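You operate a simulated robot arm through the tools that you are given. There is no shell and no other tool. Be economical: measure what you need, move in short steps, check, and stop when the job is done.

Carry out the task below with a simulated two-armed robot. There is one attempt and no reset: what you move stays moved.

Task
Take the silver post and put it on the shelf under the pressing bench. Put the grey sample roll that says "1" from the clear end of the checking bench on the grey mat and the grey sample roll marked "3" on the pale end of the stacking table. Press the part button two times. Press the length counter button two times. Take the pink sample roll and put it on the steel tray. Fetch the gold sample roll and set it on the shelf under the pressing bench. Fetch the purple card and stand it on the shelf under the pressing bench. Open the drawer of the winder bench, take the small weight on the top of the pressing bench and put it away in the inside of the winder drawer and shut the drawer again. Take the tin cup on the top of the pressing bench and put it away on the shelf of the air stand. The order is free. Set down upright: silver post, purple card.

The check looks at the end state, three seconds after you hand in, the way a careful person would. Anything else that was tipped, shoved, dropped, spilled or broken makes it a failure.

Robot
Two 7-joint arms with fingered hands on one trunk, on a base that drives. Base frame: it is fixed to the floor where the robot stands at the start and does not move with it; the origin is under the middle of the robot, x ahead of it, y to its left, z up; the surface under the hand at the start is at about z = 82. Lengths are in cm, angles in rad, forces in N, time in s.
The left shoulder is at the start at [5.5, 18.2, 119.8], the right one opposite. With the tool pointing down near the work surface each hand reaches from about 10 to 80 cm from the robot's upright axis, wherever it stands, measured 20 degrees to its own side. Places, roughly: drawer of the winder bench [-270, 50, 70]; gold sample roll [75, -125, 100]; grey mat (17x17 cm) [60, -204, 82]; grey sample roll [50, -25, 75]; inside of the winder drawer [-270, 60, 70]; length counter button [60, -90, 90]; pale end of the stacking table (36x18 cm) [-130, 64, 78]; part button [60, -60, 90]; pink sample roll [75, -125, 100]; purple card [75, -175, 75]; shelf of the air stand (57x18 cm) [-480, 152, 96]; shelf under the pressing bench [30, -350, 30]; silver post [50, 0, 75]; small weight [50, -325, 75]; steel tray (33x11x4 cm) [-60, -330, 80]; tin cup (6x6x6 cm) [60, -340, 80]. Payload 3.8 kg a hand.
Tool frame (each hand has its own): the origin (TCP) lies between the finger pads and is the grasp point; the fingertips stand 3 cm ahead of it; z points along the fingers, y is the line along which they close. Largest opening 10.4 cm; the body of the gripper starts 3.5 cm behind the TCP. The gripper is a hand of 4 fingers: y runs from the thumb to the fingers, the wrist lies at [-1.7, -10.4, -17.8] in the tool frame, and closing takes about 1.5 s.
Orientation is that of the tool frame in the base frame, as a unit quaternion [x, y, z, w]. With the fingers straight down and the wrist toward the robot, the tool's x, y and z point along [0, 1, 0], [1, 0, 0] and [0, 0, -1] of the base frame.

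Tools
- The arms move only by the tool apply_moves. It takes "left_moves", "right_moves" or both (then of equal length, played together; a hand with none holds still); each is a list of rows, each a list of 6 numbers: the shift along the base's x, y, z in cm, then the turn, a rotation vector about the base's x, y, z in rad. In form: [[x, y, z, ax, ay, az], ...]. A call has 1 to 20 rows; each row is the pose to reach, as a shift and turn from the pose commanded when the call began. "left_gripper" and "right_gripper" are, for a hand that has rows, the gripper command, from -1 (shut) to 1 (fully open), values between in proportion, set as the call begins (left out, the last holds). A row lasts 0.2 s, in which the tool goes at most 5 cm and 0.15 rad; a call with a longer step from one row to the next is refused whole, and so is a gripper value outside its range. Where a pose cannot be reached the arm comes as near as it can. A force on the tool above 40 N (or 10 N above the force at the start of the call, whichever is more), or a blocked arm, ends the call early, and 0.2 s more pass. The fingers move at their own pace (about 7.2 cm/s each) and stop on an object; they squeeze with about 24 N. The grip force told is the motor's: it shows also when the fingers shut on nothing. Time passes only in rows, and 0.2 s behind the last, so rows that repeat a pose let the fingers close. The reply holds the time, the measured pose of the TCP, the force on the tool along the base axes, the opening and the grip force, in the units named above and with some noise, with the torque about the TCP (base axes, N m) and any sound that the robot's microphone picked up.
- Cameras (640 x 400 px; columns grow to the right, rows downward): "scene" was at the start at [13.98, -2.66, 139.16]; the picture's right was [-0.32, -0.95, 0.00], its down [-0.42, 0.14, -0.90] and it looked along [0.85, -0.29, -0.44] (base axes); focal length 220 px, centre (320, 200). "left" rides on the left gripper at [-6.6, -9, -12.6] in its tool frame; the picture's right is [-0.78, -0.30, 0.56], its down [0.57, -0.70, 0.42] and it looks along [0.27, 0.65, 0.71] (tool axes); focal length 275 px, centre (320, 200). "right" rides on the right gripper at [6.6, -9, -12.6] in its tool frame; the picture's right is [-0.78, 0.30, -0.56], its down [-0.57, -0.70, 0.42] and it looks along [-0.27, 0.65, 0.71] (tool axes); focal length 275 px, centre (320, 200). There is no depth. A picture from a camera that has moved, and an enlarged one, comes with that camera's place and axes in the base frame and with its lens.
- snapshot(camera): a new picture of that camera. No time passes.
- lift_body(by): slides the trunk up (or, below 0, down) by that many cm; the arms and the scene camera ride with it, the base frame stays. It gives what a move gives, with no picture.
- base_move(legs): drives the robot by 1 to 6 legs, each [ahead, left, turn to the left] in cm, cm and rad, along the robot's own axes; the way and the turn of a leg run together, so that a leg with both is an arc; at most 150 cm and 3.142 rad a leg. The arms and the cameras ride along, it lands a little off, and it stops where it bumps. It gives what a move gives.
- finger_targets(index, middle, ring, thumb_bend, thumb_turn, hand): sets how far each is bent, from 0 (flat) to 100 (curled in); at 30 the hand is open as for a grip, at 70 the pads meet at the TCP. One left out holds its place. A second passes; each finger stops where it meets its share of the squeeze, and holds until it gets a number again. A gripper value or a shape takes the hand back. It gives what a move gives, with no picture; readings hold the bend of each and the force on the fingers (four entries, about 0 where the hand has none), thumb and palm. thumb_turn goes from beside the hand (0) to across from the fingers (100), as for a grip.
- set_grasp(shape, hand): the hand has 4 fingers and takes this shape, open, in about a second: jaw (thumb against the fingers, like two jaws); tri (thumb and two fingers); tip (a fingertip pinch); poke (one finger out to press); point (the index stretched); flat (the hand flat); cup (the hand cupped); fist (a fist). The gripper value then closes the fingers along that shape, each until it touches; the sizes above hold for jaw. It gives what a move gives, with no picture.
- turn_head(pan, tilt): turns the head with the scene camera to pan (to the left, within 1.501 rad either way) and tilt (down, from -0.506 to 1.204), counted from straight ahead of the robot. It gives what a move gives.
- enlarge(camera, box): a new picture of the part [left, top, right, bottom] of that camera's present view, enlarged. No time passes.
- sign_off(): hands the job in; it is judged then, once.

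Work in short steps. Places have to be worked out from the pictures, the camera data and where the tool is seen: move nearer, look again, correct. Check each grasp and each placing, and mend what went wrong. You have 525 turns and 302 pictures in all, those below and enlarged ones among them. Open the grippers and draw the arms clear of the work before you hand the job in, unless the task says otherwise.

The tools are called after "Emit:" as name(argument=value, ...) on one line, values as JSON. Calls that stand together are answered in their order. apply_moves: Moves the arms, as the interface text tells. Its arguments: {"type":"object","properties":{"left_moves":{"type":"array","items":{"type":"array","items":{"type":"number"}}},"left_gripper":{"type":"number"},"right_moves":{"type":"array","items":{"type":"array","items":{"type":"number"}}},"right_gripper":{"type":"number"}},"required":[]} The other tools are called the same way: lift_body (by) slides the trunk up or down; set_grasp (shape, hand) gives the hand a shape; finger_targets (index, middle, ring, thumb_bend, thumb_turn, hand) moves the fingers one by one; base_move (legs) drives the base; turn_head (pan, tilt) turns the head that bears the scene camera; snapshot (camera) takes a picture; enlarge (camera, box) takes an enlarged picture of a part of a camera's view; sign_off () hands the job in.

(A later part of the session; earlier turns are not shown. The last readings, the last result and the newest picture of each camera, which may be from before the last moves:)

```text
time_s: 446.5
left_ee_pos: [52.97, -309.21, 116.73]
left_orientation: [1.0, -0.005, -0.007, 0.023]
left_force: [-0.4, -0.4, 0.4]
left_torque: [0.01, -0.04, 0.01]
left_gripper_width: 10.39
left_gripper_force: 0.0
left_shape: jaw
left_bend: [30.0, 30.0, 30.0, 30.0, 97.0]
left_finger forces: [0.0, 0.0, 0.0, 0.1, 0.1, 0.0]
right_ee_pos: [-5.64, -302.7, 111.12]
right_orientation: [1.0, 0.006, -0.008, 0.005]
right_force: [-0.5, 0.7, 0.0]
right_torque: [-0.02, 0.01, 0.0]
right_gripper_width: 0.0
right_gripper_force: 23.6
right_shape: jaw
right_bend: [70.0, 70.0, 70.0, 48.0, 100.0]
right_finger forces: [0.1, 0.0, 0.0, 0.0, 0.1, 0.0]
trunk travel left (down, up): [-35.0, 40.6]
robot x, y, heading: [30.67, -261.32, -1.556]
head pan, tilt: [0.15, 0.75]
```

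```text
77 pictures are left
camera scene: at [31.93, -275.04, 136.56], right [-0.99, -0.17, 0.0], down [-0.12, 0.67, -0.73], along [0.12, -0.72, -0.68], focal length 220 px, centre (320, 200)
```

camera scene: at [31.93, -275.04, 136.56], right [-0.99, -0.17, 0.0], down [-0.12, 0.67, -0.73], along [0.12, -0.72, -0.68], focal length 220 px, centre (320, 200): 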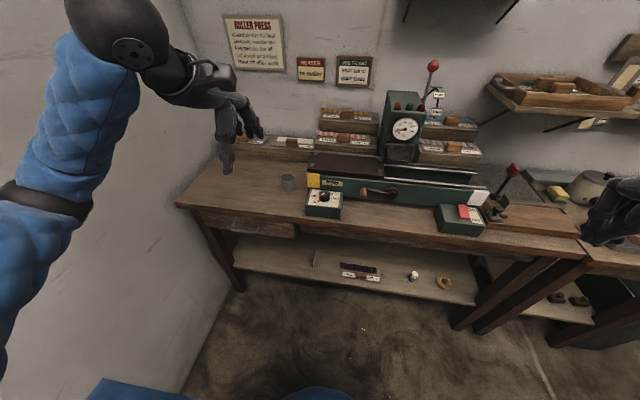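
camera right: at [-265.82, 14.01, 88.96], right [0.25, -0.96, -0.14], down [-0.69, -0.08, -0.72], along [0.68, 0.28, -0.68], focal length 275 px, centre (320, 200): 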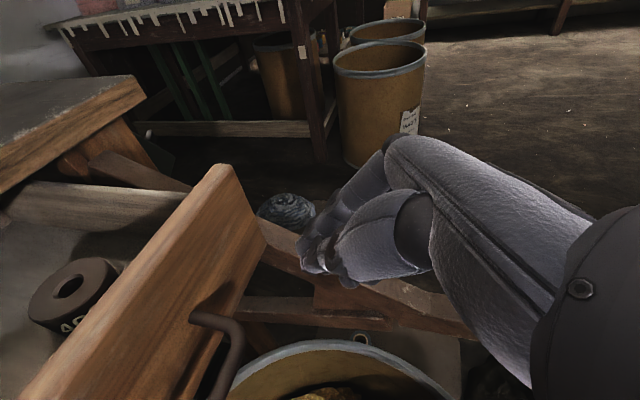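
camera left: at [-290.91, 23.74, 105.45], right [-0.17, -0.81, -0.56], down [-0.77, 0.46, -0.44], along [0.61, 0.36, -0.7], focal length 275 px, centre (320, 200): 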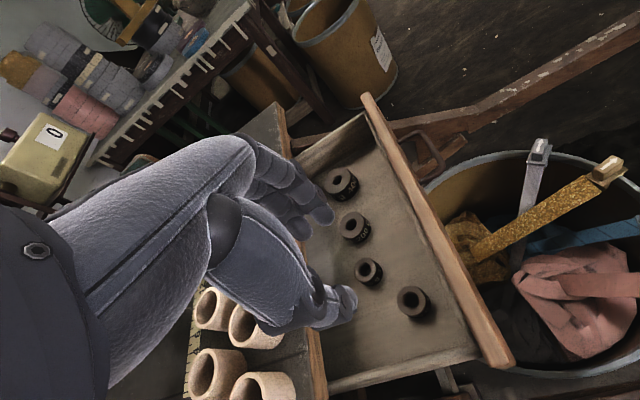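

The cup is at about [56,-339.6]. I move in: ahead 20, left 7, then bring the left hand above the cup.

Emit:
base_move(legs=[[20, 7, -0.015]])

Emit:
apply_moves(left_moves=[[-1, -2, -3, -0.045, -0.015, 0.01], [-2, -4, -6, -0.045, -0.015, 0.01], [-3, -6, -9, -0.045, -0.015, 0.01], [-4, -8, -12, -0.045, -0.015, 0.01], [-4, -9, -16, -0.045, -0.015, 0.01]])

Emit:
snapshot(camera="left")

Emit:
enlarge(camera="scene", box=[200, 130, 380, 280])

```text
time_s: 448.1
left_ee_pos: [58.86, -329.72, 116.86]
left_orientation: [1.0, -0.018, -0.007, 0.022]
left_force: [0.7, -0.4, 0.8]
left_torque: [0.01, 0.04, -0.04]
left_gripper_width: 10.38
left_gripper_force: 0.0
left_shape: jaw
left_bend: [30.0, 30.0, 30.0, 30.0, 97.0]
left_finger forces: [0.0, 0.0, 0.0, 0.0, 0.0, 0.1]
right_ee_pos: [0.44, -321.59, 111.1]
right_orientation: [1.0, -0.007, -0.008, 0.005]
right_force: [-0.1, -0.6, 0.0]
right_torque: [0.03, -0.02, 0.02]
right_gripper_width: 0.0
right_gripper_force: 23.7
right_shape: jaw
right_bend: [70.0, 70.0, 70.0, 48.0, 100.0]
right_finger forces: [0.0, 0.0, 0.0, 0.0, 0.1, 0.0]
trunk travel left (down, up): [-35.0, 40.6]
robot x, y, heading: [37.63, -281.8, -1.575]
head pan, tilt: [0.15, 0.75]
```

```text
time_s: 449.3
left_ee_pos: [54.67, -338.82, 100.83]
left_orientation: [0.999, -0.013, 0.001, 0.044]
left_force: [1.3, 0.3, 0.3]
left_torque: [-0.01, -0.03, 0.0]
left_gripper_width: 10.38
left_gripper_force: 0.0
left_shape: jaw
left_bend: [30.0, 30.0, 30.0, 30.0, 97.0]
left_finger forces: [0.1, 0.0, 0.0, 0.0, 0.0, 0.1]
right_ee_pos: [0.49, -321.65, 111.13]
right_orientation: [1.0, -0.006, -0.008, 0.006]
right_force: [0.4, -0.3, 0.7]
right_torque: [-0.02, 0.0, 0.0]
right_gripper_width: 0.0
right_gripper_force: 23.7
right_shape: jaw
right_bend: [70.0, 70.0, 70.0, 48.0, 100.0]
right_finger forces: [0.0, 0.0, 0.1, 0.0, 0.0, 0.0]
trunk travel left (down, up): [-35.0, 40.6]
robot x, y, heading: [37.85, -281.36, -1.578]
head pan, tilt: [0.15, 0.75]
```

```text
76 pictures are left
camera left: at [48.31, -328.5, 112.61], right [-0.77, 0.26, -0.58], down [0.59, 0.65, -0.48], along [0.25, -0.72, -0.65], focal length 275 px, centre (320, 200)
```

left: 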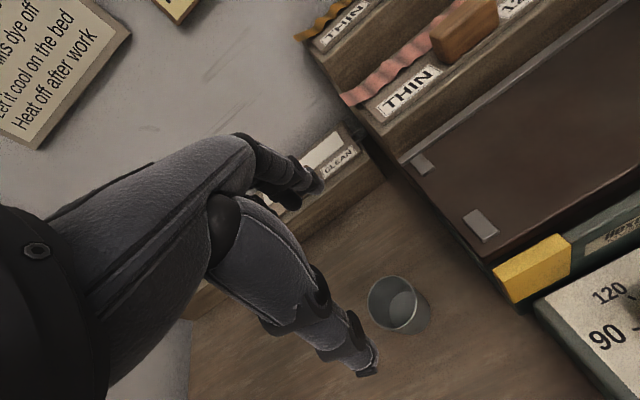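

```text
2.67 times, centred on (290, 205) of scene
camera zoom: at [38.71, -294.83, 136.56], right [-0.99, -0.14, 0.0], down [-0.1, 0.68, -0.73], along [0.11, -0.72, -0.68], focal length 588 px, centre (400, 187)
```

zoom: 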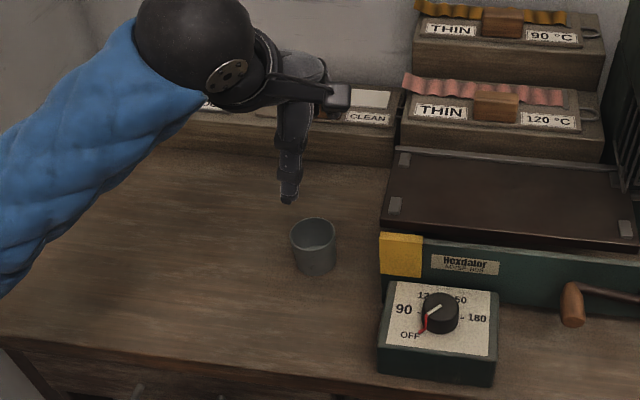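

The cup centre is [55.2,-339.8], rim ≈ z 86. I level the hand and lower over it.

Emit:
apply_moves(left_moves=[[0.3, -0.5, -1, 0.044, 0, 0.013], [0.5, -0.9, -3, 0.088, 0.002, 0.026], [0.5, -0.9, -7, 0.088, 0.002, 0.026], [0.5, -0.9, -10, 0.088, 0.002, 0.026], [0.5, -0.9, -13, 0.088, 0.002, 0.026], [0.5, -0.9, -16, 0.088, 0.002, 0.026]])

Emit:
snapshot(camera="left")

Emit:
enlarge(camera="scene", box=[200, 130, 380, 280])

```text
time_s: 450.7
left_ee_pos: [55.41, -339.37, 84.92]
left_orientation: [1.0, 0.001, 0.0, 0.001]
left_force: [0.6, -0.8, -0.4]
left_torque: [-0.01, 0.02, 0.0]
left_gripper_width: 10.42
left_gripper_force: 0.0
left_shape: jaw
left_bend: [30.0, 30.0, 30.0, 30.0, 97.0]
left_finger forces: [0.0, 0.0, 0.0, 0.0, 0.0, 0.0]
right_ee_pos: [0.64, -321.65, 111.16]
right_orientation: [1.0, -0.006, -0.008, 0.005]
right_force: [0.3, 0.2, -0.4]
right_torque: [0.0, -0.01, 0.04]
right_gripper_width: 0.0
right_gripper_force: 24.4
right_shape: jaw
right_bend: [70.0, 70.0, 70.0, 48.0, 100.0]
right_finger forces: [0.0, 0.1, 0.1, 0.0, 0.0, 0.0]
trunk travel left (down, up): [-35.0, 40.6]
robot x, y, heading: [37.54, -281.31, -1.579]
head pan, tilt: [0.15, 0.75]
```

```text
74 pictures are left
camera left: at [48.72, -330.35, 97.51], right [-0.78, 0.29, -0.56], down [0.57, 0.7, -0.43], along [0.27, -0.65, -0.71], focal length 275 px, centre (320, 200)
```

left: 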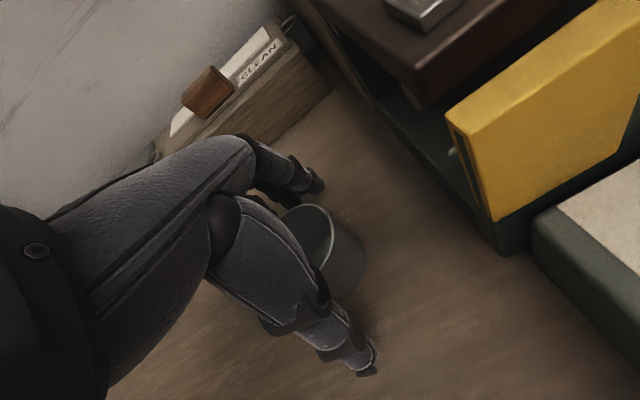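

```text
2.67 times, centred on (290, 205) of scene
camera zoom: at [38.68, -294.79, 136.56], right [-0.99, -0.14, 0.0], down [-0.1, 0.68, -0.73], along [0.11, -0.72, -0.68], focal length 588 px, centre (400, 187)
```

zoom: 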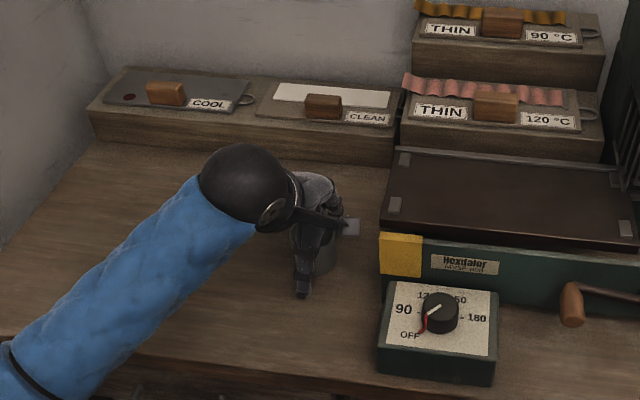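

The cup is between the fingers. I close, check, and lift.

Emit:
apply_moves(left_moves=[[0, 0, -0.5, 0, 0, 0], [0, 0, -0.5, 0, 0, 0], [0, 0, -0.5, 0, 0, 0], [0, 0, -0.5, 0, 0, 0], [0, 0, -0.5, 0, 0, 0], [0, 0, -0.5, 0, 0, 0], [0, 0, -0.5, 0, 0, 0]], left_gripper=-1)

Emit:
apply_moves(left_moves=[[0, 0, 2, 0, 0, 0], [0, 0, 6, 0, 0, 0], [0, 0, 10, 0, 0, 0], [0, 0, 14, 0, 0, 0], [0.5, 2, 18, 0, 0, 0], [1, 4, 22, 0, 0, 0], [1, 6, 26, 0, 0, 0], [1, 8, 30, 0, 0, 0]])

Emit:
snapshot(camera="left")

```text
time_s: 452.3
left_ee_pos: [55.43, -339.41, 84.48]
left_orientation: [1.0, 0.001, 0.0, 0.001]
left_force: [-0.3, -0.5, 0.0]
left_torque: [0.0, 0.01, 0.01]
left_gripper_width: 3.85
left_gripper_force: 23.5
left_shape: jaw
left_bend: [74.0, 49.0, 55.0, 73.0, 100.0]
left_finger forces: [12.0, 8.3, 0.1, 0.0, 19.9, 0.1]
right_ee_pos: [0.42, -321.48, 111.22]
right_orientation: [1.0, -0.006, -0.008, 0.006]
right_force: [0.9, -0.2, 0.6]
right_torque: [0.01, 0.01, 0.03]
right_gripper_width: 0.0
right_gripper_force: 23.8
right_shape: jaw
right_bend: [70.0, 70.0, 70.0, 48.0, 100.0]
right_finger forces: [0.1, 0.0, 0.0, 0.0, 0.0, 0.1]
trunk travel left (down, up): [-35.0, 40.6]
robot x, y, heading: [37.69, -281.27, -1.574]
head pan, tilt: [0.15, 0.75]
```

```text
time_s: 454.1
left_ee_pos: [56.19, -331.59, 114.44]
left_orientation: [1.0, 0.002, 0.0, 0.0]
left_force: [0.0, 0.2, -0.9]
left_torque: [0.02, -0.02, -0.02]
left_gripper_width: 3.86
left_gripper_force: 23.8
left_shape: jaw
left_bend: [74.0, 49.0, 55.0, 73.0, 100.0]
left_finger forces: [12.2, 8.4, 0.0, 0.0, 19.7, 0.0]
right_ee_pos: [0.5, -321.53, 111.28]
right_orientation: [1.0, -0.006, -0.008, 0.006]
right_force: [-0.8, -0.9, -1.3]
right_torque: [-0.03, -0.01, 0.0]
right_gripper_width: 0.02
right_gripper_force: 24.1
right_shape: jaw
right_bend: [70.0, 70.0, 70.0, 48.0, 100.0]
right_finger forces: [0.0, 0.1, 0.0, 0.1, 0.0, 0.1]
trunk travel left (down, up): [-35.0, 40.6]
robot x, y, heading: [37.73, -281.73, -1.572]
head pan, tilt: [0.15, 0.75]
```

```text
72 pictures are left
camera left: at [49.41, -322.58, 127.04], right [-0.78, 0.29, -0.56], down [0.57, 0.7, -0.42], along [0.27, -0.65, -0.71], focal length 275 px, centre (320, 200)
```

left: 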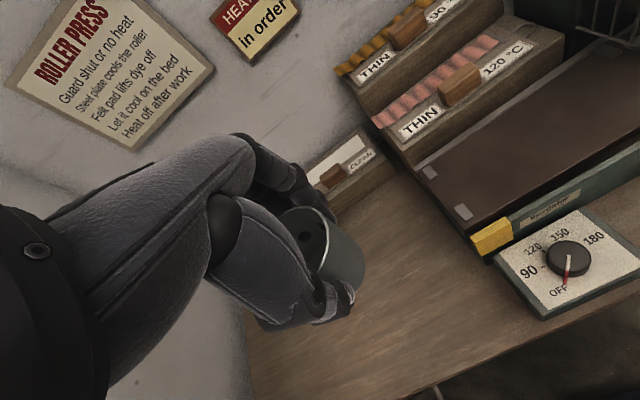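

The cup is held. Now I go for roll "3": back out, turn toward the checking bench and drive up to its clear end.

Emit:
base_move(legs=[[-18, 0, 0], [0, -72, 0], [-55, 0, 0], [0, 0, 1.572]])

Emit:
base_move(legs=[[0, 110, 0], [0, 108, 0]])

```text
time_s: 465.6
left_ee_pos: [17.11, -191.76, 114.51]
left_orientation: [0.715, 0.7, 0.001, 0.001]
left_force: [0.8, 1.1, -0.5]
left_torque: [0.02, 0.0, 0.01]
left_gripper_width: 3.81
left_gripper_force: 24.1
left_shape: jaw
left_bend: [74.0, 49.0, 55.0, 73.0, 100.0]
left_finger forces: [12.3, 8.2, 0.0, 0.0, 19.3, 0.0]
right_ee_pos: [5.77, -247.14, 111.23]
right_orientation: [0.72, 0.694, -0.001, 0.01]
right_force: [0.2, 0.0, 0.0]
right_torque: [-0.03, -0.02, -0.02]
right_gripper_width: 0.0
right_gripper_force: 24.7
right_shape: jaw
right_bend: [70.0, 70.0, 70.0, 48.0, 100.0]
right_finger forces: [0.1, 0.1, 0.1, 0.0, 0.0, 0.1]
trunk travel left (down, up): [-35.0, 40.6]
robot x, y, heading: [-33.44, -208.87, -0.027]
head pan, tilt: [0.15, 0.75]
```

```text
time_s: 476.5
left_ee_pos: [26.45, 25.69, 114.45]
left_orientation: [0.725, 0.689, 0.0, 0.001]
left_force: [0.2, 0.1, -0.3]
left_torque: [-0.01, 0.02, -0.01]
left_gripper_width: 3.82
left_gripper_force: 24.4
left_shape: jaw
left_bend: [74.0, 49.0, 55.0, 73.0, 100.0]
left_finger forces: [12.3, 8.3, 0.0, 0.1, 19.4, 0.0]
right_ee_pos: [13.3, -29.3, 111.12]
right_orientation: [0.73, 0.684, -0.002, 0.01]
right_force: [-0.9, -0.3, 0.4]
right_torque: [-0.02, 0.0, -0.02]
right_gripper_width: 0.0
right_gripper_force: 24.2
right_shape: jaw
right_bend: [70.0, 70.0, 70.0, 48.0, 100.0]
right_finger forces: [0.0, 0.1, 0.0, 0.1, 0.1, 0.1]
trunk travel left (down, up): [-35.0, 40.6]
robot x, y, heading: [-24.93, 10.13, -0.059]
head pan, tilt: [0.15, 0.75]
```

I straighten, drive ahead, open the right hand and look at the rolls.

Emit:
base_move(legs=[[30, 0, 0.06]])

Emit:
apply_moves(right_moves=[[2, 2, 0, 0, 0, 0], [4, 4, 0, 0, 0, 0], [6, 6, 0, 0, 0, 0], [6, 8, 0, 0, 0, 0], [6, 10, 0, 0, 0, 0]], right_gripper=0.9)

Emit:
turn_head(pan=-0.3, tilt=0.8)

Emit:
snapshot(camera="scene")

Emit:
snapshot(camera="right")

```text
time_s: 478.5
left_ee_pos: [55.21, 28.02, 114.37]
left_orientation: [0.703, 0.711, 0.0, 0.0]
left_force: [0.2, -0.3, 0.2]
left_torque: [-0.01, 0.01, -0.01]
left_gripper_width: 3.78
left_gripper_force: 23.2
left_shape: jaw
left_bend: [74.0, 49.0, 55.0, 73.0, 100.0]
left_finger forces: [12.3, 8.3, 0.1, 0.1, 19.4, 0.0]
right_ee_pos: [45.69, -27.67, 111.09]
right_orientation: [0.708, 0.706, -0.003, 0.009]
right_force: [-0.1, 0.2, 0.1]
right_torque: [0.0, 0.01, -0.03]
right_gripper_width: 0.01
right_gripper_force: 24.5
right_shape: jaw
right_bend: [70.0, 70.0, 70.0, 48.0, 100.0]
right_finger forces: [0.1, 0.0, 0.0, 0.0, 0.1, 0.1]
trunk travel left (down, up): [-35.0, 40.6]
robot x, y, heading: [4.95, 9.32, 0.007]
head pan, tilt: [0.15, 0.75]
```

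```text
time_s: 479.7
left_ee_pos: [55.11, 28.07, 114.54]
left_orientation: [0.703, 0.711, 0.001, 0.001]
left_force: [0.6, 0.4, -0.1]
left_torque: [-0.03, -0.01, 0.0]
left_gripper_width: 3.79
left_gripper_force: 23.9
left_shape: jaw
left_bend: [74.0, 49.0, 55.0, 73.0, 100.0]
left_finger forces: [12.3, 8.2, 0.1, 0.1, 19.4, 0.1]
right_ee_pos: [51.7, -17.69, 111.32]
right_orientation: [0.708, 0.706, -0.003, 0.01]
right_force: [0.1, 1.6, 0.1]
right_torque: [0.0, -0.03, 0.02]
right_gripper_width: 9.84
right_gripper_force: 0.0
right_shape: jaw
right_bend: [32.0, 31.0, 30.0, 31.0, 98.0]
right_finger forces: [0.0, 0.1, 0.0, 0.0, 0.1, 0.1]
trunk travel left (down, up): [-35.0, 40.6]
robot x, y, heading: [4.75, 9.05, 0.006]
head pan, tilt: [0.15, 0.75]
```

```text
time_s: 480.6
left_ee_pos: [55.09, 28.16, 114.57]
left_orientation: [0.703, 0.711, 0.0, 0.001]
left_force: [-0.1, 0.5, -0.4]
left_torque: [0.01, -0.01, 0.0]
left_gripper_width: 3.78
left_gripper_force: 23.7
left_shape: jaw
left_bend: [74.0, 49.0, 55.0, 73.0, 100.0]
left_finger forces: [12.3, 8.3, 0.0, 0.1, 19.3, 0.0]
right_ee_pos: [51.64, -17.68, 111.28]
right_orientation: [0.707, 0.707, -0.001, 0.01]
right_force: [0.0, -0.3, 0.5]
right_torque: [0.02, -0.01, -0.02]
right_gripper_width: 9.85
right_gripper_force: 0.0
right_shape: jaw
right_bend: [32.0, 31.0, 30.0, 31.0, 98.0]
right_finger forces: [0.0, 0.0, 0.1, 0.1, 0.0, 0.1]
trunk travel left (down, up): [-35.0, 40.6]
robot x, y, heading: [4.84, 8.68, 0.009]
head pan, tilt: [-0.3, 0.799]
```

```text
71 pictures are left
camera scene: at [17.96, 7.13, 136.16], right [-0.29, -0.96, 0.0], down [-0.69, 0.21, -0.7], along [0.67, -0.2, -0.72], focal length 220 px, centre (320, 200)
```

scene: 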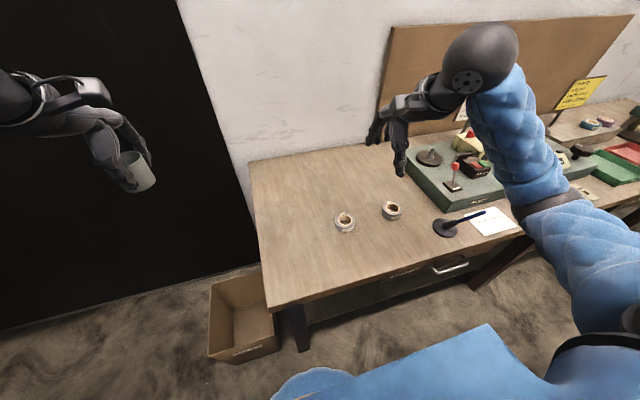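

```text
70 pictures are left
camera right: at [42.5, -10.98, 123.52], right [0.29, -0.77, 0.57], down [-0.7, -0.58, -0.42], along [0.66, -0.28, -0.7], focal length 275 px, centre (320, 200)
```

right: 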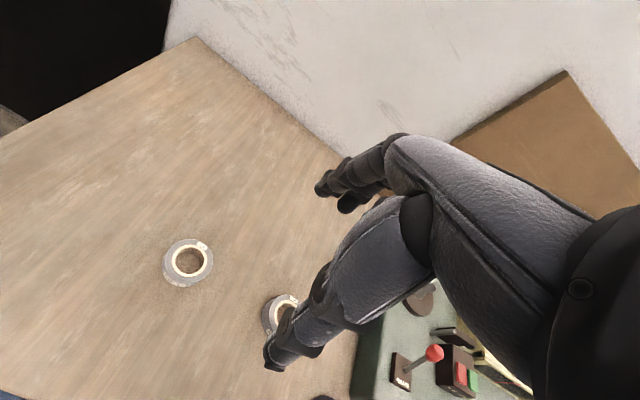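

Roll 3 is at about [55,-11.9]. I move the right hand above it.

Emit:
apply_moves(right_moves=[[1, 2, -3, 0, 0, 0], [2, 4, -6, 0, 0, 0], [3.4, 5.8, -9, 0, 0, 0], [3.4, 5.8, -13, 0, 0, 0], [3.4, 5.8, -14, 0, 0, 0]])

Emit:
snapshot(camera="right")

```text
time_s: 481.8
left_ee_pos: [55.09, 28.04, 114.59]
left_orientation: [0.703, 0.711, 0.001, 0.0]
left_force: [-0.2, 0.6, -0.9]
left_torque: [-0.01, -0.01, 0.0]
left_gripper_width: 3.8
left_gripper_force: 23.5
left_shape: jaw
left_bend: [74.0, 49.0, 55.0, 73.0, 100.0]
left_finger forces: [12.3, 8.3, 0.1, 0.0, 19.5, 0.0]
right_ee_pos: [54.71, -11.95, 97.22]
right_orientation: [0.707, 0.707, -0.002, 0.01]
right_force: [-1.5, -0.7, 0.3]
right_torque: [0.0, -0.01, 0.01]
right_gripper_width: 9.84
right_gripper_force: 0.2
right_shape: jaw
right_bend: [32.0, 31.0, 30.0, 31.0, 98.0]
right_finger forces: [0.0, 0.0, 0.0, 0.0, 0.1, 0.1]
trunk travel left (down, up): [-35.0, 40.6]
robot x, y, heading: [5.0, 9.17, 0.011]
head pan, tilt: [-0.3, 0.799]
```

```text
69 pictures are left
camera right: at [45.63, -5.19, 109.52], right [0.29, -0.77, 0.57], down [-0.7, -0.58, -0.42], along [0.66, -0.28, -0.7], focal length 275 px, centre (320, 200)
```

right: 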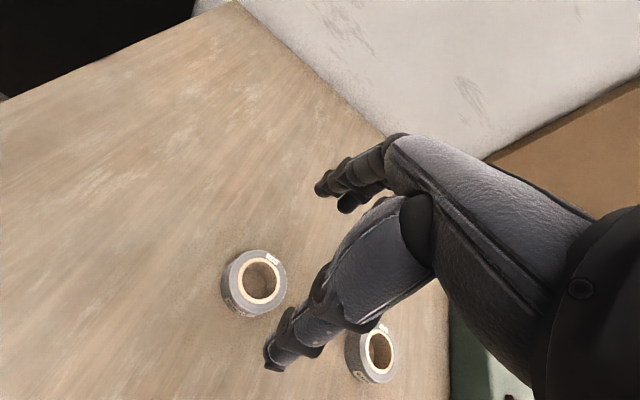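

Centre [55.4,-12.2]. I descend to z≈85.6 and grasp.

Emit:
apply_moves(right_moves=[[0.6, -0.2, -4, 0, 0, 0], [0.6, -0.2, -8, 0, 0, 0], [0.6, -0.2, -11, 0, 0, 0], [0.6, -0.2, -11.7, 0, 0, 0], [0.6, -0.2, -11.7, 0, 0, 0]])

Emit:
apply_moves(right_moves=[[0, 0, 0, 0, 0, 0], [0, 0, 0, 0, 0, 0], [0, 0, 0, 0, 0, 0], [0, 0, 0, 0, 0, 0], [0, 0, 0, 0, 0, 0], [0, 0, 0, 0, 0, 0], [0, 0, 0, 0, 0, 0]], right_gripper=-1)

Emit:
apply_moves(right_moves=[[0, 0, 2, 0, 0, 0], [0, 0, 6, 0, 0, 0], [0, 0, 10, 0, 0, 0], [-2, -1, 14, 0, 0, 0], [-4, -2, 18, 0, 0, 0], [-6, -4, 22, 0, 0, 0], [-8, -6, 25, 0, 0, 0]])

Emit:
snapshot(camera="right")

```text
time_s: 483.0
left_ee_pos: [55.16, 28.05, 114.55]
left_orientation: [0.702, 0.712, 0.001, 0.001]
left_force: [0.1, -0.1, 0.3]
left_torque: [0.01, -0.01, 0.02]
left_gripper_width: 3.82
left_gripper_force: 23.5
left_shape: jaw
left_bend: [74.0, 49.0, 55.0, 73.0, 100.0]
left_finger forces: [12.2, 8.3, 0.1, 0.0, 19.4, 0.1]
right_ee_pos: [55.36, -12.38, 85.48]
right_orientation: [0.707, 0.707, -0.002, 0.01]
right_force: [-0.5, -0.7, 0.4]
right_torque: [-0.02, -0.01, -0.01]
right_gripper_width: 9.84
right_gripper_force: 0.1
right_shape: jaw
right_bend: [32.0, 31.0, 30.0, 31.0, 98.0]
right_finger forces: [0.1, 0.0, 0.0, 0.0, 0.0, 0.1]
trunk travel left (down, up): [-35.0, 40.6]
robot x, y, heading: [4.77, 9.16, 0.009]
head pan, tilt: [-0.3, 0.799]
```

```text
time_s: 484.6
left_ee_pos: [55.03, 28.08, 114.59]
left_orientation: [0.703, 0.711, 0.0, 0.001]
left_force: [0.3, -0.9, -0.9]
left_torque: [0.0, -0.02, 0.02]
left_gripper_width: 3.85
left_gripper_force: 24.2
left_shape: jaw
left_bend: [74.0, 49.0, 55.0, 73.0, 100.0]
left_finger forces: [12.3, 8.4, 0.1, 0.0, 19.5, 0.0]
right_ee_pos: [55.47, -12.19, 85.53]
right_orientation: [0.708, 0.706, -0.001, 0.01]
right_force: [-0.3, 0.3, -0.7]
right_torque: [-0.01, -0.03, 0.0]
right_gripper_width: 5.24
right_gripper_force: 23.8
right_shape: jaw
right_bend: [74.0, 44.0, 47.0, 68.0, 100.0]
right_finger forces: [12.8, 8.1, 0.0, 0.1, 20.7, 0.0]
trunk travel left (down, up): [-35.0, 40.6]
robot x, y, heading: [4.89, 9.18, 0.008]
head pan, tilt: [-0.3, 0.799]
```

```text
time_s: 486.2
left_ee_pos: [55.03, 28.11, 114.5]
left_orientation: [0.703, 0.712, 0.001, 0.001]
left_force: [-0.7, 0.6, -0.1]
left_torque: [0.0, 0.01, -0.02]
left_gripper_width: 3.8
left_gripper_force: 24.0
left_shape: jaw
left_bend: [74.0, 49.0, 55.0, 73.0, 100.0]
left_finger forces: [12.3, 8.3, 0.0, 0.1, 19.4, 0.0]
right_ee_pos: [47.26, -17.87, 110.56]
right_orientation: [0.708, 0.707, -0.002, 0.009]
right_force: [0.3, 0.5, -0.1]
right_torque: [-0.01, -0.02, 0.0]
right_gripper_width: 5.24
right_gripper_force: 24.0
right_shape: jaw
right_bend: [74.0, 44.0, 47.0, 68.0, 100.0]
right_finger forces: [12.7, 8.0, 0.0, 0.0, 20.5, 0.0]
trunk travel left (down, up): [-35.0, 40.6]
robot x, y, heading: [5.18, 9.0, 0.01]
head pan, tilt: [-0.3, 0.799]
```

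```text
68 pictures are left
camera right: at [38.12, -11.21, 122.89], right [0.29, -0.77, 0.57], down [-0.7, -0.58, -0.42], along [0.66, -0.28, -0.7], focal length 275 px, centre (320, 200)
```

right: 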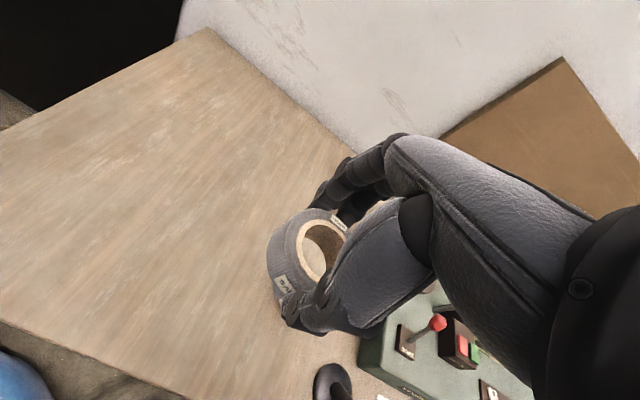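

Roll 3 is held. I back off and turn left to look at the stacking table.

Emit:
base_move(legs=[[-40, 0, 0], [-20, -30, 0], [0, 0, 2.0]])

Emit:
turn_head(pan=0.0, tilt=0.5)

Emit:
snapshot(camera="scene")

```text
time_s: 495.4
left_ee_pos: [-93.88, 15.8, 114.43]
left_orientation: [-0.231, 0.973, 0.001, 0.0]
left_force: [0.1, 0.0, 0.2]
left_torque: [-0.03, -0.04, 0.04]
left_gripper_width: 3.76
left_gripper_force: 24.0
left_shape: jaw
left_bend: [74.0, 49.0, 55.0, 73.0, 100.0]
left_finger forces: [12.3, 8.1, 0.0, 0.0, 18.9, 0.1]
right_ee_pos: [-49.26, 28.99, 110.47]
right_orientation: [-0.224, 0.975, 0.008, 0.007]
right_force: [-0.7, -0.4, 0.4]
right_torque: [-0.01, -0.02, 0.0]
right_gripper_width: 5.21
right_gripper_force: 23.9
right_shape: jaw
right_bend: [74.0, 44.0, 47.0, 69.0, 100.0]
right_finger forces: [12.8, 7.9, 0.1, 0.0, 20.2, 0.0]
trunk travel left (down, up): [-35.0, 40.6]
robot x, y, heading: [-54.99, -21.04, 2.03]
head pan, tilt: [-0.3, 0.799]
```

```text
time_s: 496.2
left_ee_pos: [-93.87, 15.85, 114.43]
left_orientation: [-0.231, 0.973, 0.001, 0.0]
left_force: [0.5, 0.2, 0.1]
left_torque: [0.01, 0.0, -0.02]
left_gripper_width: 3.76
left_gripper_force: 24.3
left_shape: jaw
left_bend: [74.0, 49.0, 55.0, 73.0, 100.0]
left_finger forces: [12.4, 8.1, 0.0, 0.0, 19.0, 0.0]
right_ee_pos: [-49.25, 29.01, 110.46]
right_orientation: [-0.225, 0.974, 0.007, 0.007]
right_force: [-0.5, -0.6, 0.4]
right_torque: [0.02, -0.02, -0.01]
right_gripper_width: 5.16
right_gripper_force: 24.1
right_shape: jaw
right_bend: [74.0, 44.0, 47.0, 69.0, 100.0]
right_finger forces: [12.8, 7.9, 0.1, 0.1, 20.3, 0.1]
trunk travel left (down, up): [-35.0, 40.6]
robot x, y, heading: [-54.86, -21.17, 2.033]
head pan, tilt: [0.0, 0.499]
```

```text
67 pictures are left
camera scene: at [-61.62, -7.56, 138.75], right [0.9, 0.44, 0.0], down [0.21, -0.43, -0.88], along [-0.39, 0.79, -0.48], focal length 220 px, centre (320, 200)
```

scene: 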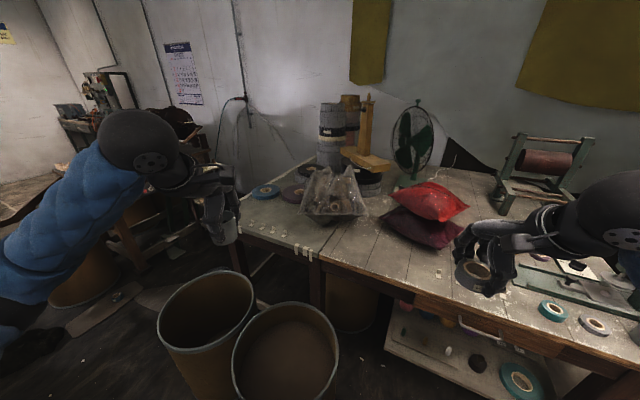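

I zoom on the table's left (pale) end.

Emit:
enlarge(camera="scene", box=[200, 140, 420, 300])

```text
2.50 times, centred on (310, 220) of scene
camera zoom: at [-61.62, -7.56, 138.75], right [0.9, 0.44, 0.0], down [0.21, -0.43, -0.88], along [-0.39, 0.79, -0.48], focal length 551 px, centre (345, 150)
```

zoom: 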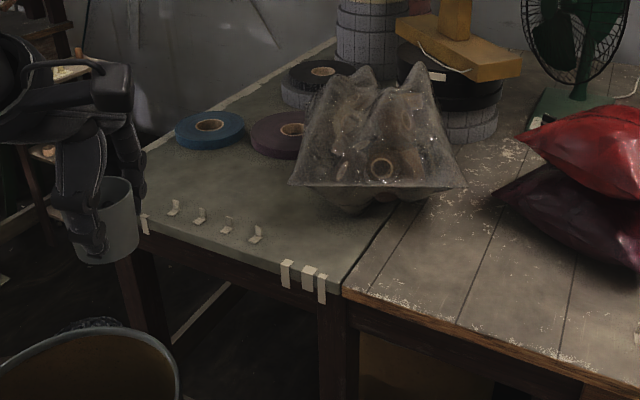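

The pale end is the grey left end (tape tabs at y≈55, rolls behind). Two barrels stand in front, so I approach from its left: target spot ≈ [-137.5,62.5] from a stance near [-176,15].

Emit:
base_move(legs=[[38, 116, 0], [0, 0, -0.83]])

Emit:
turn_head(pan=-0.1, tilt=0.8)

Emit:
snapshot(camera="scene")

```text
time_s: 504.6
left_ee_pos: [-177.06, 13.59, 114.54]
left_orientation: [0.172, 0.985, 0.001, 0.0]
left_force: [0.0, 0.6, -0.8]
left_torque: [-0.03, 0.01, -0.01]
left_gripper_width: 3.78
left_gripper_force: 23.5
left_shape: jaw
left_bend: [74.0, 49.0, 55.0, 73.0, 100.0]
left_finger forces: [12.4, 8.1, 0.1, 0.0, 18.8, 0.1]
right_ee_pos: [-136.74, -9.82, 110.54]
right_orientation: [0.178, 0.984, 0.004, 0.008]
right_force: [-0.2, -0.9, -0.4]
right_torque: [-0.01, 0.02, -0.02]
right_gripper_width: 5.19
right_gripper_force: 24.1
right_shape: jaw
right_bend: [74.0, 44.0, 47.0, 69.0, 100.0]
right_finger forces: [12.8, 7.8, 0.0, 0.1, 20.2, 0.0]
trunk travel left (down, up): [-35.0, 40.6]
robot x, y, heading: [-176.8, -40.03, 1.218]
head pan, tilt: [0.0, 0.499]
```

```text
time_s: 505.4
left_ee_pos: [-177.05, 13.68, 114.47]
left_orientation: [0.173, 0.985, 0.001, 0.0]
left_force: [-0.1, -0.2, -0.1]
left_torque: [-0.01, 0.02, 0.0]
left_gripper_width: 3.79
left_gripper_force: 23.7
left_shape: jaw
left_bend: [74.0, 49.0, 55.0, 73.0, 100.0]
left_finger forces: [12.4, 8.2, 0.0, 0.0, 18.8, 0.0]
right_ee_pos: [-136.88, -9.71, 110.55]
right_orientation: [0.178, 0.984, 0.004, 0.009]
right_force: [-0.4, 0.6, -0.1]
right_torque: [0.0, 0.02, -0.01]
right_gripper_width: 5.17
right_gripper_force: 24.0
right_shape: jaw
right_bend: [74.0, 44.0, 47.0, 69.0, 100.0]
right_finger forces: [12.8, 7.8, 0.0, 0.1, 20.2, 0.1]
trunk travel left (down, up): [-35.0, 40.6]
robot x, y, heading: [-177.1, -40.1, 1.22]
head pan, tilt: [-0.099, 0.799]
```

```text
65 pictures are left
camera scene: at [-171.66, -27.25, 136.17], right [0.9, -0.44, 0.0], down [-0.31, -0.64, -0.7], along [0.3, 0.63, -0.72], focal length 220 px, centre (320, 200)
```

scene: 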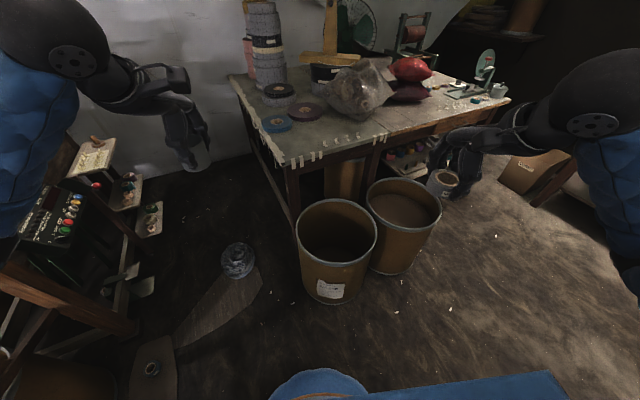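

Barrel ≈ [-139,22], a board and thread ball on the floor to the left. A safe stance is about [-184,4]; I go there and check.

Emit:
base_move(legs=[[10, 14, 0], [28.5, 8, -0.09]])

Emit:
turn_head(pan=-0.15, tilt=0.8)

Emit:
snapshot(camera="scene")

```text
time_s: 508.5
left_ee_pos: [-177.94, 56.98, 114.46]
left_orientation: [0.218, 0.976, 0.0, 0.0]
left_force: [0.2, 0.0, -0.4]
left_torque: [-0.04, 0.01, 0.01]
left_gripper_width: 3.77
left_gripper_force: 24.0
left_shape: jaw
left_bend: [74.0, 49.0, 55.0, 73.0, 100.0]
left_finger forces: [12.5, 8.0, 0.1, 0.0, 18.8, 0.1]
right_ee_pos: [-140.01, 30.09, 110.58]
right_orientation: [0.224, 0.975, 0.003, 0.008]
right_force: [0.9, 0.9, 0.0]
right_torque: [0.0, 0.0, 0.02]
right_gripper_width: 5.17
right_gripper_force: 23.7
right_shape: jaw
right_bend: [74.0, 44.0, 47.0, 69.0, 100.0]
right_finger forces: [12.8, 7.7, 0.0, 0.0, 20.1, 0.0]
trunk travel left (down, up): [-35.0, 40.6]
robot x, y, heading: [-182.65, 3.88, 1.125]
head pan, tilt: [-0.099, 0.799]
```

```text
time_s: 509.2
left_ee_pos: [-178.03, 56.96, 114.48]
left_orientation: [0.219, 0.976, 0.001, 0.001]
left_force: [-0.2, 0.0, -0.5]
left_torque: [0.0, -0.02, -0.02]
left_gripper_width: 3.77
left_gripper_force: 24.4
left_shape: jaw
left_bend: [74.0, 49.0, 55.0, 73.0, 100.0]
left_finger forces: [12.5, 8.1, 0.1, 0.1, 18.8, 0.1]
right_ee_pos: [-140.03, 29.89, 110.43]
right_orientation: [0.224, 0.975, 0.003, 0.01]
right_force: [-0.4, 0.0, 0.4]
right_torque: [0.02, 0.0, 0.0]
right_gripper_width: 5.18
right_gripper_force: 24.2
right_shape: jaw
right_bend: [74.0, 44.0, 47.0, 69.0, 100.0]
right_finger forces: [12.8, 7.9, 0.1, 0.0, 20.2, 0.0]
trunk travel left (down, up): [-35.0, 40.6]
robot x, y, heading: [-182.57, 3.63, 1.123]
head pan, tilt: [-0.15, 0.799]
```

```text
64 pictures are left
camera scene: at [-176.12, 15.51, 136.16], right [0.83, -0.56, 0.0], down [-0.4, -0.59, -0.7], along [0.39, 0.58, -0.72], focal length 220 px, centre (320, 200)
```

scene: 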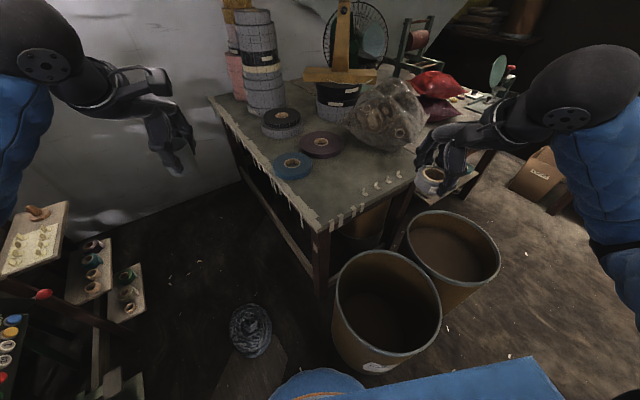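

The pale end's free corner is around [-139.5,62.5] (blue roll at [-143,84], tabs from x≈-129). I extend the right hand there at z≈97 and see how far it reaches.

Emit:
apply_moves(right_moves=[[0, 4, -1, 0, 0, 0], [0, 8, -3, 0, 0, 0], [0, 12, -5, 0, 0, 0], [0, 16, -7, 0, 0, 0], [0, 20, -9, 0, 0, 0], [0, 24, -11, 0, 0, 0], [0, 28, -12, 0, 0, 0], [0.5, 32, -12, 0, 0, 0], [0.5, 32, -12, 0, 0, 0]])

```text
time_s: 511.2
left_ee_pos: [-177.93, 56.82, 114.53]
left_orientation: [0.219, 0.976, 0.0, 0.001]
left_force: [-0.5, -0.9, -0.8]
left_torque: [0.03, 0.0, -0.02]
left_gripper_width: 3.78
left_gripper_force: 24.0
left_shape: jaw
left_bend: [74.0, 49.0, 55.0, 73.0, 100.0]
left_finger forces: [12.5, 8.1, 0.1, 0.0, 18.9, 0.0]
right_ee_pos: [-139.6, 62.08, 98.13]
right_orientation: [0.225, 0.974, 0.005, 0.008]
right_force: [1.1, -0.4, 0.2]
right_torque: [0.0, -0.01, 0.02]
right_gripper_width: 5.15
right_gripper_force: 24.1
right_shape: jaw
right_bend: [74.0, 44.0, 47.0, 69.0, 100.0]
right_finger forces: [12.9, 7.9, 0.0, 0.0, 20.1, 0.0]
trunk travel left (down, up): [-35.0, 40.6]
robot x, y, heading: [-182.51, 3.6, 1.125]
head pan, tilt: [-0.15, 0.799]
```

It reached. I check with the right camera before lowering.

Emit:
snapshot(camera="right")

Emit:
enlarge(camera="scene", box=[240, 100, 420, 250])

```text
63 pictures are left
camera right: at [-149.71, 56.7, 110.44], right [0.82, -0.07, 0.57], down [0.22, -0.88, -0.42], along [0.54, 0.47, -0.7], focal length 275 px, centre (320, 200)
```

right: 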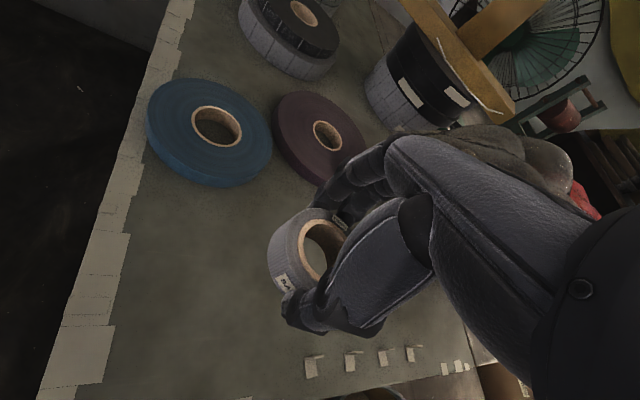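

```text
2.67 times, centred on (330, 175) of scene
camera zoom: at [-176.07, 15.48, 136.17], right [0.83, -0.56, 0.0], down [-0.4, -0.59, -0.7], along [0.39, 0.58, -0.72], focal length 588 px, centre (293, 267)
```

zoom: 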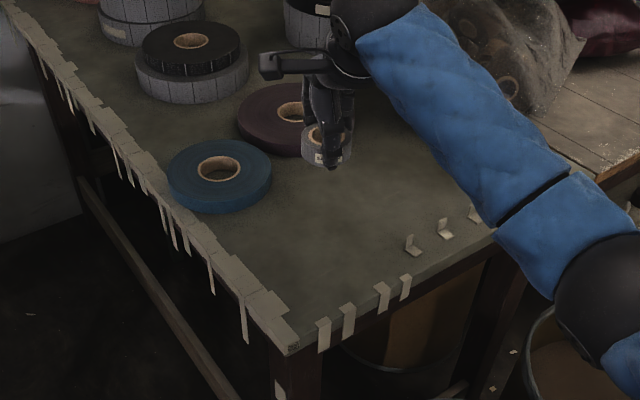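

Well placed above the free pale area. I shift 2.5 cm toward its centre and lower to about z 87.

Emit:
apply_moves(right_moves=[[1, 0.3, -3, 0, 0, 0], [2, 0.6, -6, 0, 0, 0], [2.5, 1, -9, 0, 0, 0], [2.5, 1, -11, 0, 0, 0], [2.5, 1, -11, 0, 0, 0]])

```text
time_s: 512.4
left_ee_pos: [-177.96, 57.01, 114.49]
left_orientation: [0.219, 0.976, 0.002, 0.0]
left_force: [-0.2, 0.2, -0.3]
left_torque: [0.0, 0.04, 0.02]
left_gripper_width: 3.78
left_gripper_force: 24.1
left_shape: jaw
left_bend: [74.0, 49.0, 55.0, 73.0, 100.0]
left_finger forces: [12.3, 8.1, 0.1, 0.0, 18.9, 0.0]
right_ee_pos: [-137.01, 63.03, 87.47]
right_orientation: [0.224, 0.974, 0.003, 0.009]
right_force: [-0.1, 0.0, -0.4]
right_torque: [0.01, -0.02, 0.01]
right_gripper_width: 5.16
right_gripper_force: 23.8
right_shape: jaw
right_bend: [74.0, 44.0, 47.0, 69.0, 100.0]
right_finger forces: [12.9, 7.8, 0.0, 0.0, 20.2, 0.0]
trunk travel left (down, up): [-35.0, 40.6]
robot x, y, heading: [-183.12, 3.71, 1.126]
head pan, tilt: [-0.15, 0.799]
```

Reached without trouble. I lower further with small steps until contact.

Emit:
apply_moves(right_moves=[[0, 0, -1, 0, 0, 0], [0, 0, -2, 0, 0, 0], [0, 0, -2.6, 0, 0, 0], [0, 0, -3.1, 0, 0, 0]])

Emit:
apply_moves(right_moves=[[0, 0, -0.3, 0, 0, 0], [0, 0, -0.6, 0, 0, 0], [0, 0, -0.9, 0, 0, 0], [0, 0, -1.2, 0, 0, 0]])

```text
time_s: 513.4
left_ee_pos: [-178.04, 57.13, 114.53]
left_orientation: [0.218, 0.976, 0.001, 0.0]
left_force: [-0.6, 0.5, -0.3]
left_torque: [0.03, -0.05, -0.02]
left_gripper_width: 3.76
left_gripper_force: 23.8
left_shape: jaw
left_bend: [74.0, 49.0, 55.0, 73.0, 100.0]
left_finger forces: [12.4, 8.1, 0.1, 0.1, 18.9, 0.0]
right_ee_pos: [-136.9, 62.91, 84.29]
right_orientation: [0.224, 0.975, 0.003, 0.008]
right_force: [0.5, -0.1, 0.6]
right_torque: [-0.03, -0.03, -0.02]
right_gripper_width: 5.17
right_gripper_force: 23.4
right_shape: jaw
right_bend: [74.0, 44.0, 47.0, 69.0, 100.0]
right_finger forces: [12.8, 7.7, 0.0, 0.0, 20.0, 0.1]
trunk travel left (down, up): [-35.0, 40.6]
robot x, y, heading: [-183.07, 3.71, 1.126]
head pan, tilt: [-0.15, 0.799]
```

```text
time_s: 514.4
left_ee_pos: [-177.91, 56.96, 114.33]
left_orientation: [0.218, 0.976, 0.001, 0.0]
left_force: [0.1, -0.4, -0.9]
left_torque: [-0.01, 0.01, 0.03]
left_gripper_width: 3.79
left_gripper_force: 24.0
left_shape: jaw
left_bend: [74.0, 49.0, 55.0, 73.0, 100.0]
left_finger forces: [12.4, 8.2, 0.1, 0.0, 18.9, 0.0]
right_ee_pos: [-136.97, 63.11, 83.26]
right_orientation: [0.224, 0.975, 0.003, 0.009]
right_force: [-0.2, 0.8, -1.1]
right_torque: [-0.03, -0.03, -0.04]
right_gripper_width: 5.16
right_gripper_force: 23.6
right_shape: jaw
right_bend: [74.0, 44.0, 47.0, 69.0, 100.0]
right_finger forces: [12.9, 7.7, 0.0, 0.0, 20.1, 0.0]
trunk travel left (down, up): [-35.0, 40.6]
robot x, y, heading: [-183.02, 3.65, 1.129]
head pan, tilt: [-0.15, 0.799]
```

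Emit:
apply_moves(right_moves=[[0, 0, -0.3, 0, 0, 0], [0, 0, -0.6, 0, 0, 0], [0, 0, -0.9, 0, 0, 0], [0, 0, -1.2, 0, 0, 0], [0, 0, -1.5, 0, 0, 0]])

```text
time_s: 515.6
left_ee_pos: [-177.92, 56.96, 114.41]
left_orientation: [0.218, 0.976, 0.001, 0.001]
left_force: [-0.2, 0.1, 0.6]
left_torque: [-0.01, -0.02, -0.04]
left_gripper_width: 3.78
left_gripper_force: 23.9
left_shape: jaw
left_bend: [74.0, 49.0, 55.0, 73.0, 100.0]
left_finger forces: [12.4, 8.2, 0.1, 0.0, 19.0, 0.0]
right_ee_pos: [-136.99, 63.04, 81.7]
right_orientation: [0.224, 0.975, 0.003, 0.009]
right_force: [0.6, -0.4, -0.2]
right_torque: [0.02, 0.01, 0.02]
right_gripper_width: 5.17
right_gripper_force: 23.8
right_shape: jaw
right_bend: [74.0, 44.0, 47.0, 69.0, 100.0]
right_finger forces: [12.7, 7.8, 0.0, 0.0, 20.2, 0.0]
trunk travel left (down, up): [-35.0, 40.6]
robot x, y, heading: [-182.97, 3.78, 1.122]
head pan, tilt: [-0.15, 0.799]
```

Emit:
apply_moves(right_moves=[[0, 0, -0.3, 0, 0, 0], [0, 0, -0.6, 0, 0, 0], [0, 0, -0.9, 0, 0, 0]])

Emit:
snapshot(camera="right")

```text
time_s: 516.4
left_ee_pos: [-177.92, 56.8, 114.51]
left_orientation: [0.218, 0.976, 0.003, 0.001]
left_force: [0.2, 0.8, -1.0]
left_torque: [0.01, -0.02, 0.03]
left_gripper_width: 3.79
left_gripper_force: 24.1
left_shape: jaw
left_bend: [74.0, 49.0, 55.0, 73.0, 100.0]
left_finger forces: [12.5, 8.1, 0.1, 0.0, 18.9, 0.1]
right_ee_pos: [-136.94, 62.94, 81.39]
right_orientation: [0.224, 0.974, 0.009, 0.011]
right_force: [-2.4, -3.9, 17.3]
right_torque: [-0.19, 0.1, 0.0]
right_gripper_width: 5.2
right_gripper_force: 24.3
right_shape: jaw
right_bend: [74.0, 44.0, 47.0, 69.0, 100.0]
right_finger forces: [13.0, 7.9, 0.0, 0.0, 24.6, 0.0]
trunk travel left (down, up): [-35.0, 40.6]
robot x, y, heading: [-182.57, 3.43, 1.124]
head pan, tilt: [-0.15, 0.799]
```

```text
61 pictures are left
camera right: at [-147.21, 57.54, 93.62], right [0.81, -0.08, 0.58], down [0.22, -0.88, -0.43], along [0.54, 0.48, -0.7], focal length 275 px, centre (320, 200)
```

right: 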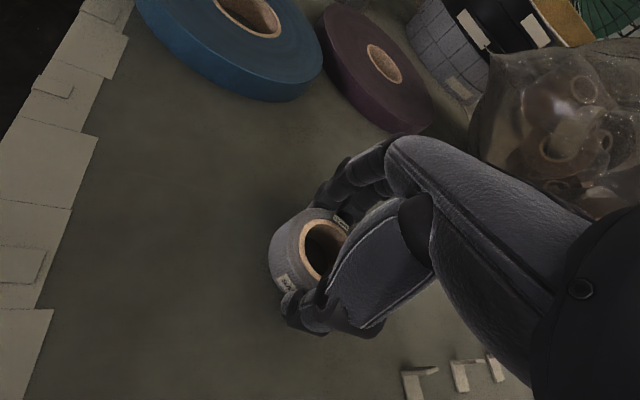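

It touches the table (17 N). I relieve, open, and raise away; thumb has room from the tabs.

Emit:
apply_moves(right_moves=[[0, 0, 0.5, 0, 0, 0], [0, 0, 0.5, 0, 0, 0]])

Emit:
apply_moves(right_moves=[[0, 0, 0, 0, 0, 0], [0, 0, 0, 0, 0, 0], [0, 0, 0, 0, 0, 0], [0, 0, 0, 0, 0, 0], [0, 0, 0, 0, 0, 0]], right_gripper=0.6)

Emit:
apply_moves(right_moves=[[0, 0, 2, 0, 0, 0], [0, 0, 6, 0, 0, 0], [0, 0, 10, 0, 0, 0], [0, 0, 15, 0, 0, 0], [0, 0, 20, 0, 0, 0], [0, -4, 23, 0, 0, 0], [0, -8, 26, 0, 0, 0], [0, -12, 28, 0, 0, 0], [0, -16, 29, 0, 0, 0], [0, -20, 29, 0, 0, 0], [0, -24, 29, 0, 0, 0], [0, -28, 29, 0, 0, 0], [0, -32, 29, 0, 0, 0]])

Emit:
enlarge(camera="scene", box=[240, 100, 420, 250])

```text
time_s: 517.0
left_ee_pos: [-178.07, 56.92, 114.42]
left_orientation: [0.218, 0.976, 0.001, 0.0]
left_force: [0.0, 0.3, -1.1]
left_torque: [0.02, 0.02, 0.0]
left_gripper_width: 3.77
left_gripper_force: 23.6
left_shape: jaw
left_bend: [74.0, 49.0, 55.0, 73.0, 100.0]
left_finger forces: [12.4, 8.1, 0.0, 0.0, 18.9, 0.0]
right_ee_pos: [-137.11, 62.89, 81.43]
right_orientation: [0.225, 0.974, 0.005, 0.009]
right_force: [-1.4, 3.8, 8.8]
right_torque: [0.12, -0.02, 0.02]
right_gripper_width: 5.2
right_gripper_force: 24.4
right_shape: jaw
right_bend: [74.0, 44.0, 47.0, 69.0, 100.0]
right_finger forces: [15.4, 9.3, 0.0, 0.0, 20.6, 0.1]
trunk travel left (down, up): [-35.0, 40.6]
robot x, y, heading: [-182.85, 3.54, 1.123]
head pan, tilt: [-0.15, 0.799]
```

```text
time_s: 518.2
left_ee_pos: [-178.0, 56.91, 114.44]
left_orientation: [0.219, 0.976, 0.002, 0.0]
left_force: [-0.3, 0.9, -0.5]
left_torque: [0.04, -0.02, -0.02]
left_gripper_width: 3.75
left_gripper_force: 23.8
left_shape: jaw
left_bend: [74.0, 49.0, 55.0, 73.0, 100.0]
left_finger forces: [12.4, 8.0, 0.1, 0.0, 18.9, 0.1]
right_ee_pos: [-136.91, 62.87, 81.24]
right_orientation: [0.224, 0.974, 0.003, 0.009]
right_force: [0.6, 0.0, -0.6]
right_torque: [0.01, -0.04, 0.05]
right_gripper_width: 8.3
right_gripper_force: 0.0
right_shape: jaw
right_bend: [27.0, 34.0, 31.0, 47.0, 98.0]
right_finger forces: [0.0, 0.0, 0.1, 0.0, 0.0, 0.0]
trunk travel left (down, up): [-35.0, 40.6]
robot x, y, heading: [-182.52, 3.48, 1.126]
head pan, tilt: [-0.15, 0.799]
```

```text
time_s: 521.0
left_ee_pos: [-177.99, 56.82, 114.53]
left_orientation: [0.218, 0.976, 0.001, 0.0]
left_force: [1.0, 0.4, -0.9]
left_torque: [0.0, 0.01, 0.01]
left_gripper_width: 3.76
left_gripper_force: 24.3
left_shape: jaw
left_bend: [74.0, 49.0, 55.0, 73.0, 100.0]
left_finger forces: [12.4, 8.1, 0.1, 0.0, 18.9, 0.1]
right_ee_pos: [-137.24, 30.91, 110.12]
right_orientation: [0.224, 0.974, 0.004, 0.009]
right_force: [0.0, -0.7, 0.4]
right_torque: [0.0, -0.02, -0.03]
right_gripper_width: 8.3
right_gripper_force: 0.1
right_shape: jaw
right_bend: [27.0, 34.0, 31.0, 47.0, 98.0]
right_finger forces: [0.0, 0.0, 0.0, 0.1, 0.1, 0.0]
trunk travel left (down, up): [-35.0, 40.6]
robot x, y, heading: [-182.83, 3.99, 1.124]
head pan, tilt: [-0.15, 0.799]
```

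```text
2.67 times, centred on (330, 175) of scene
camera zoom: at [-176.13, 15.45, 136.17], right [0.83, -0.56, 0.0], down [-0.4, -0.59, -0.7], along [0.39, 0.58, -0.72], focal length 588 px, centre (293, 267)
```

zoom: 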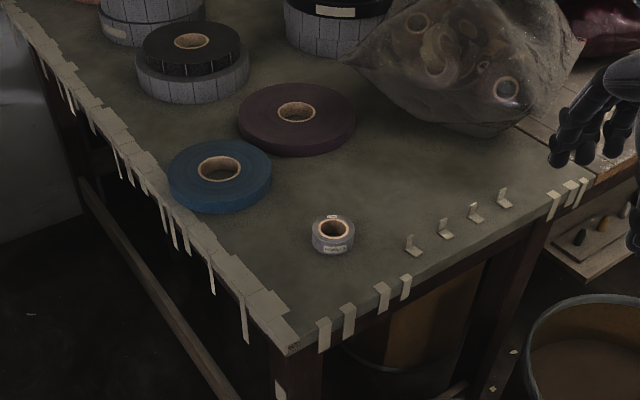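

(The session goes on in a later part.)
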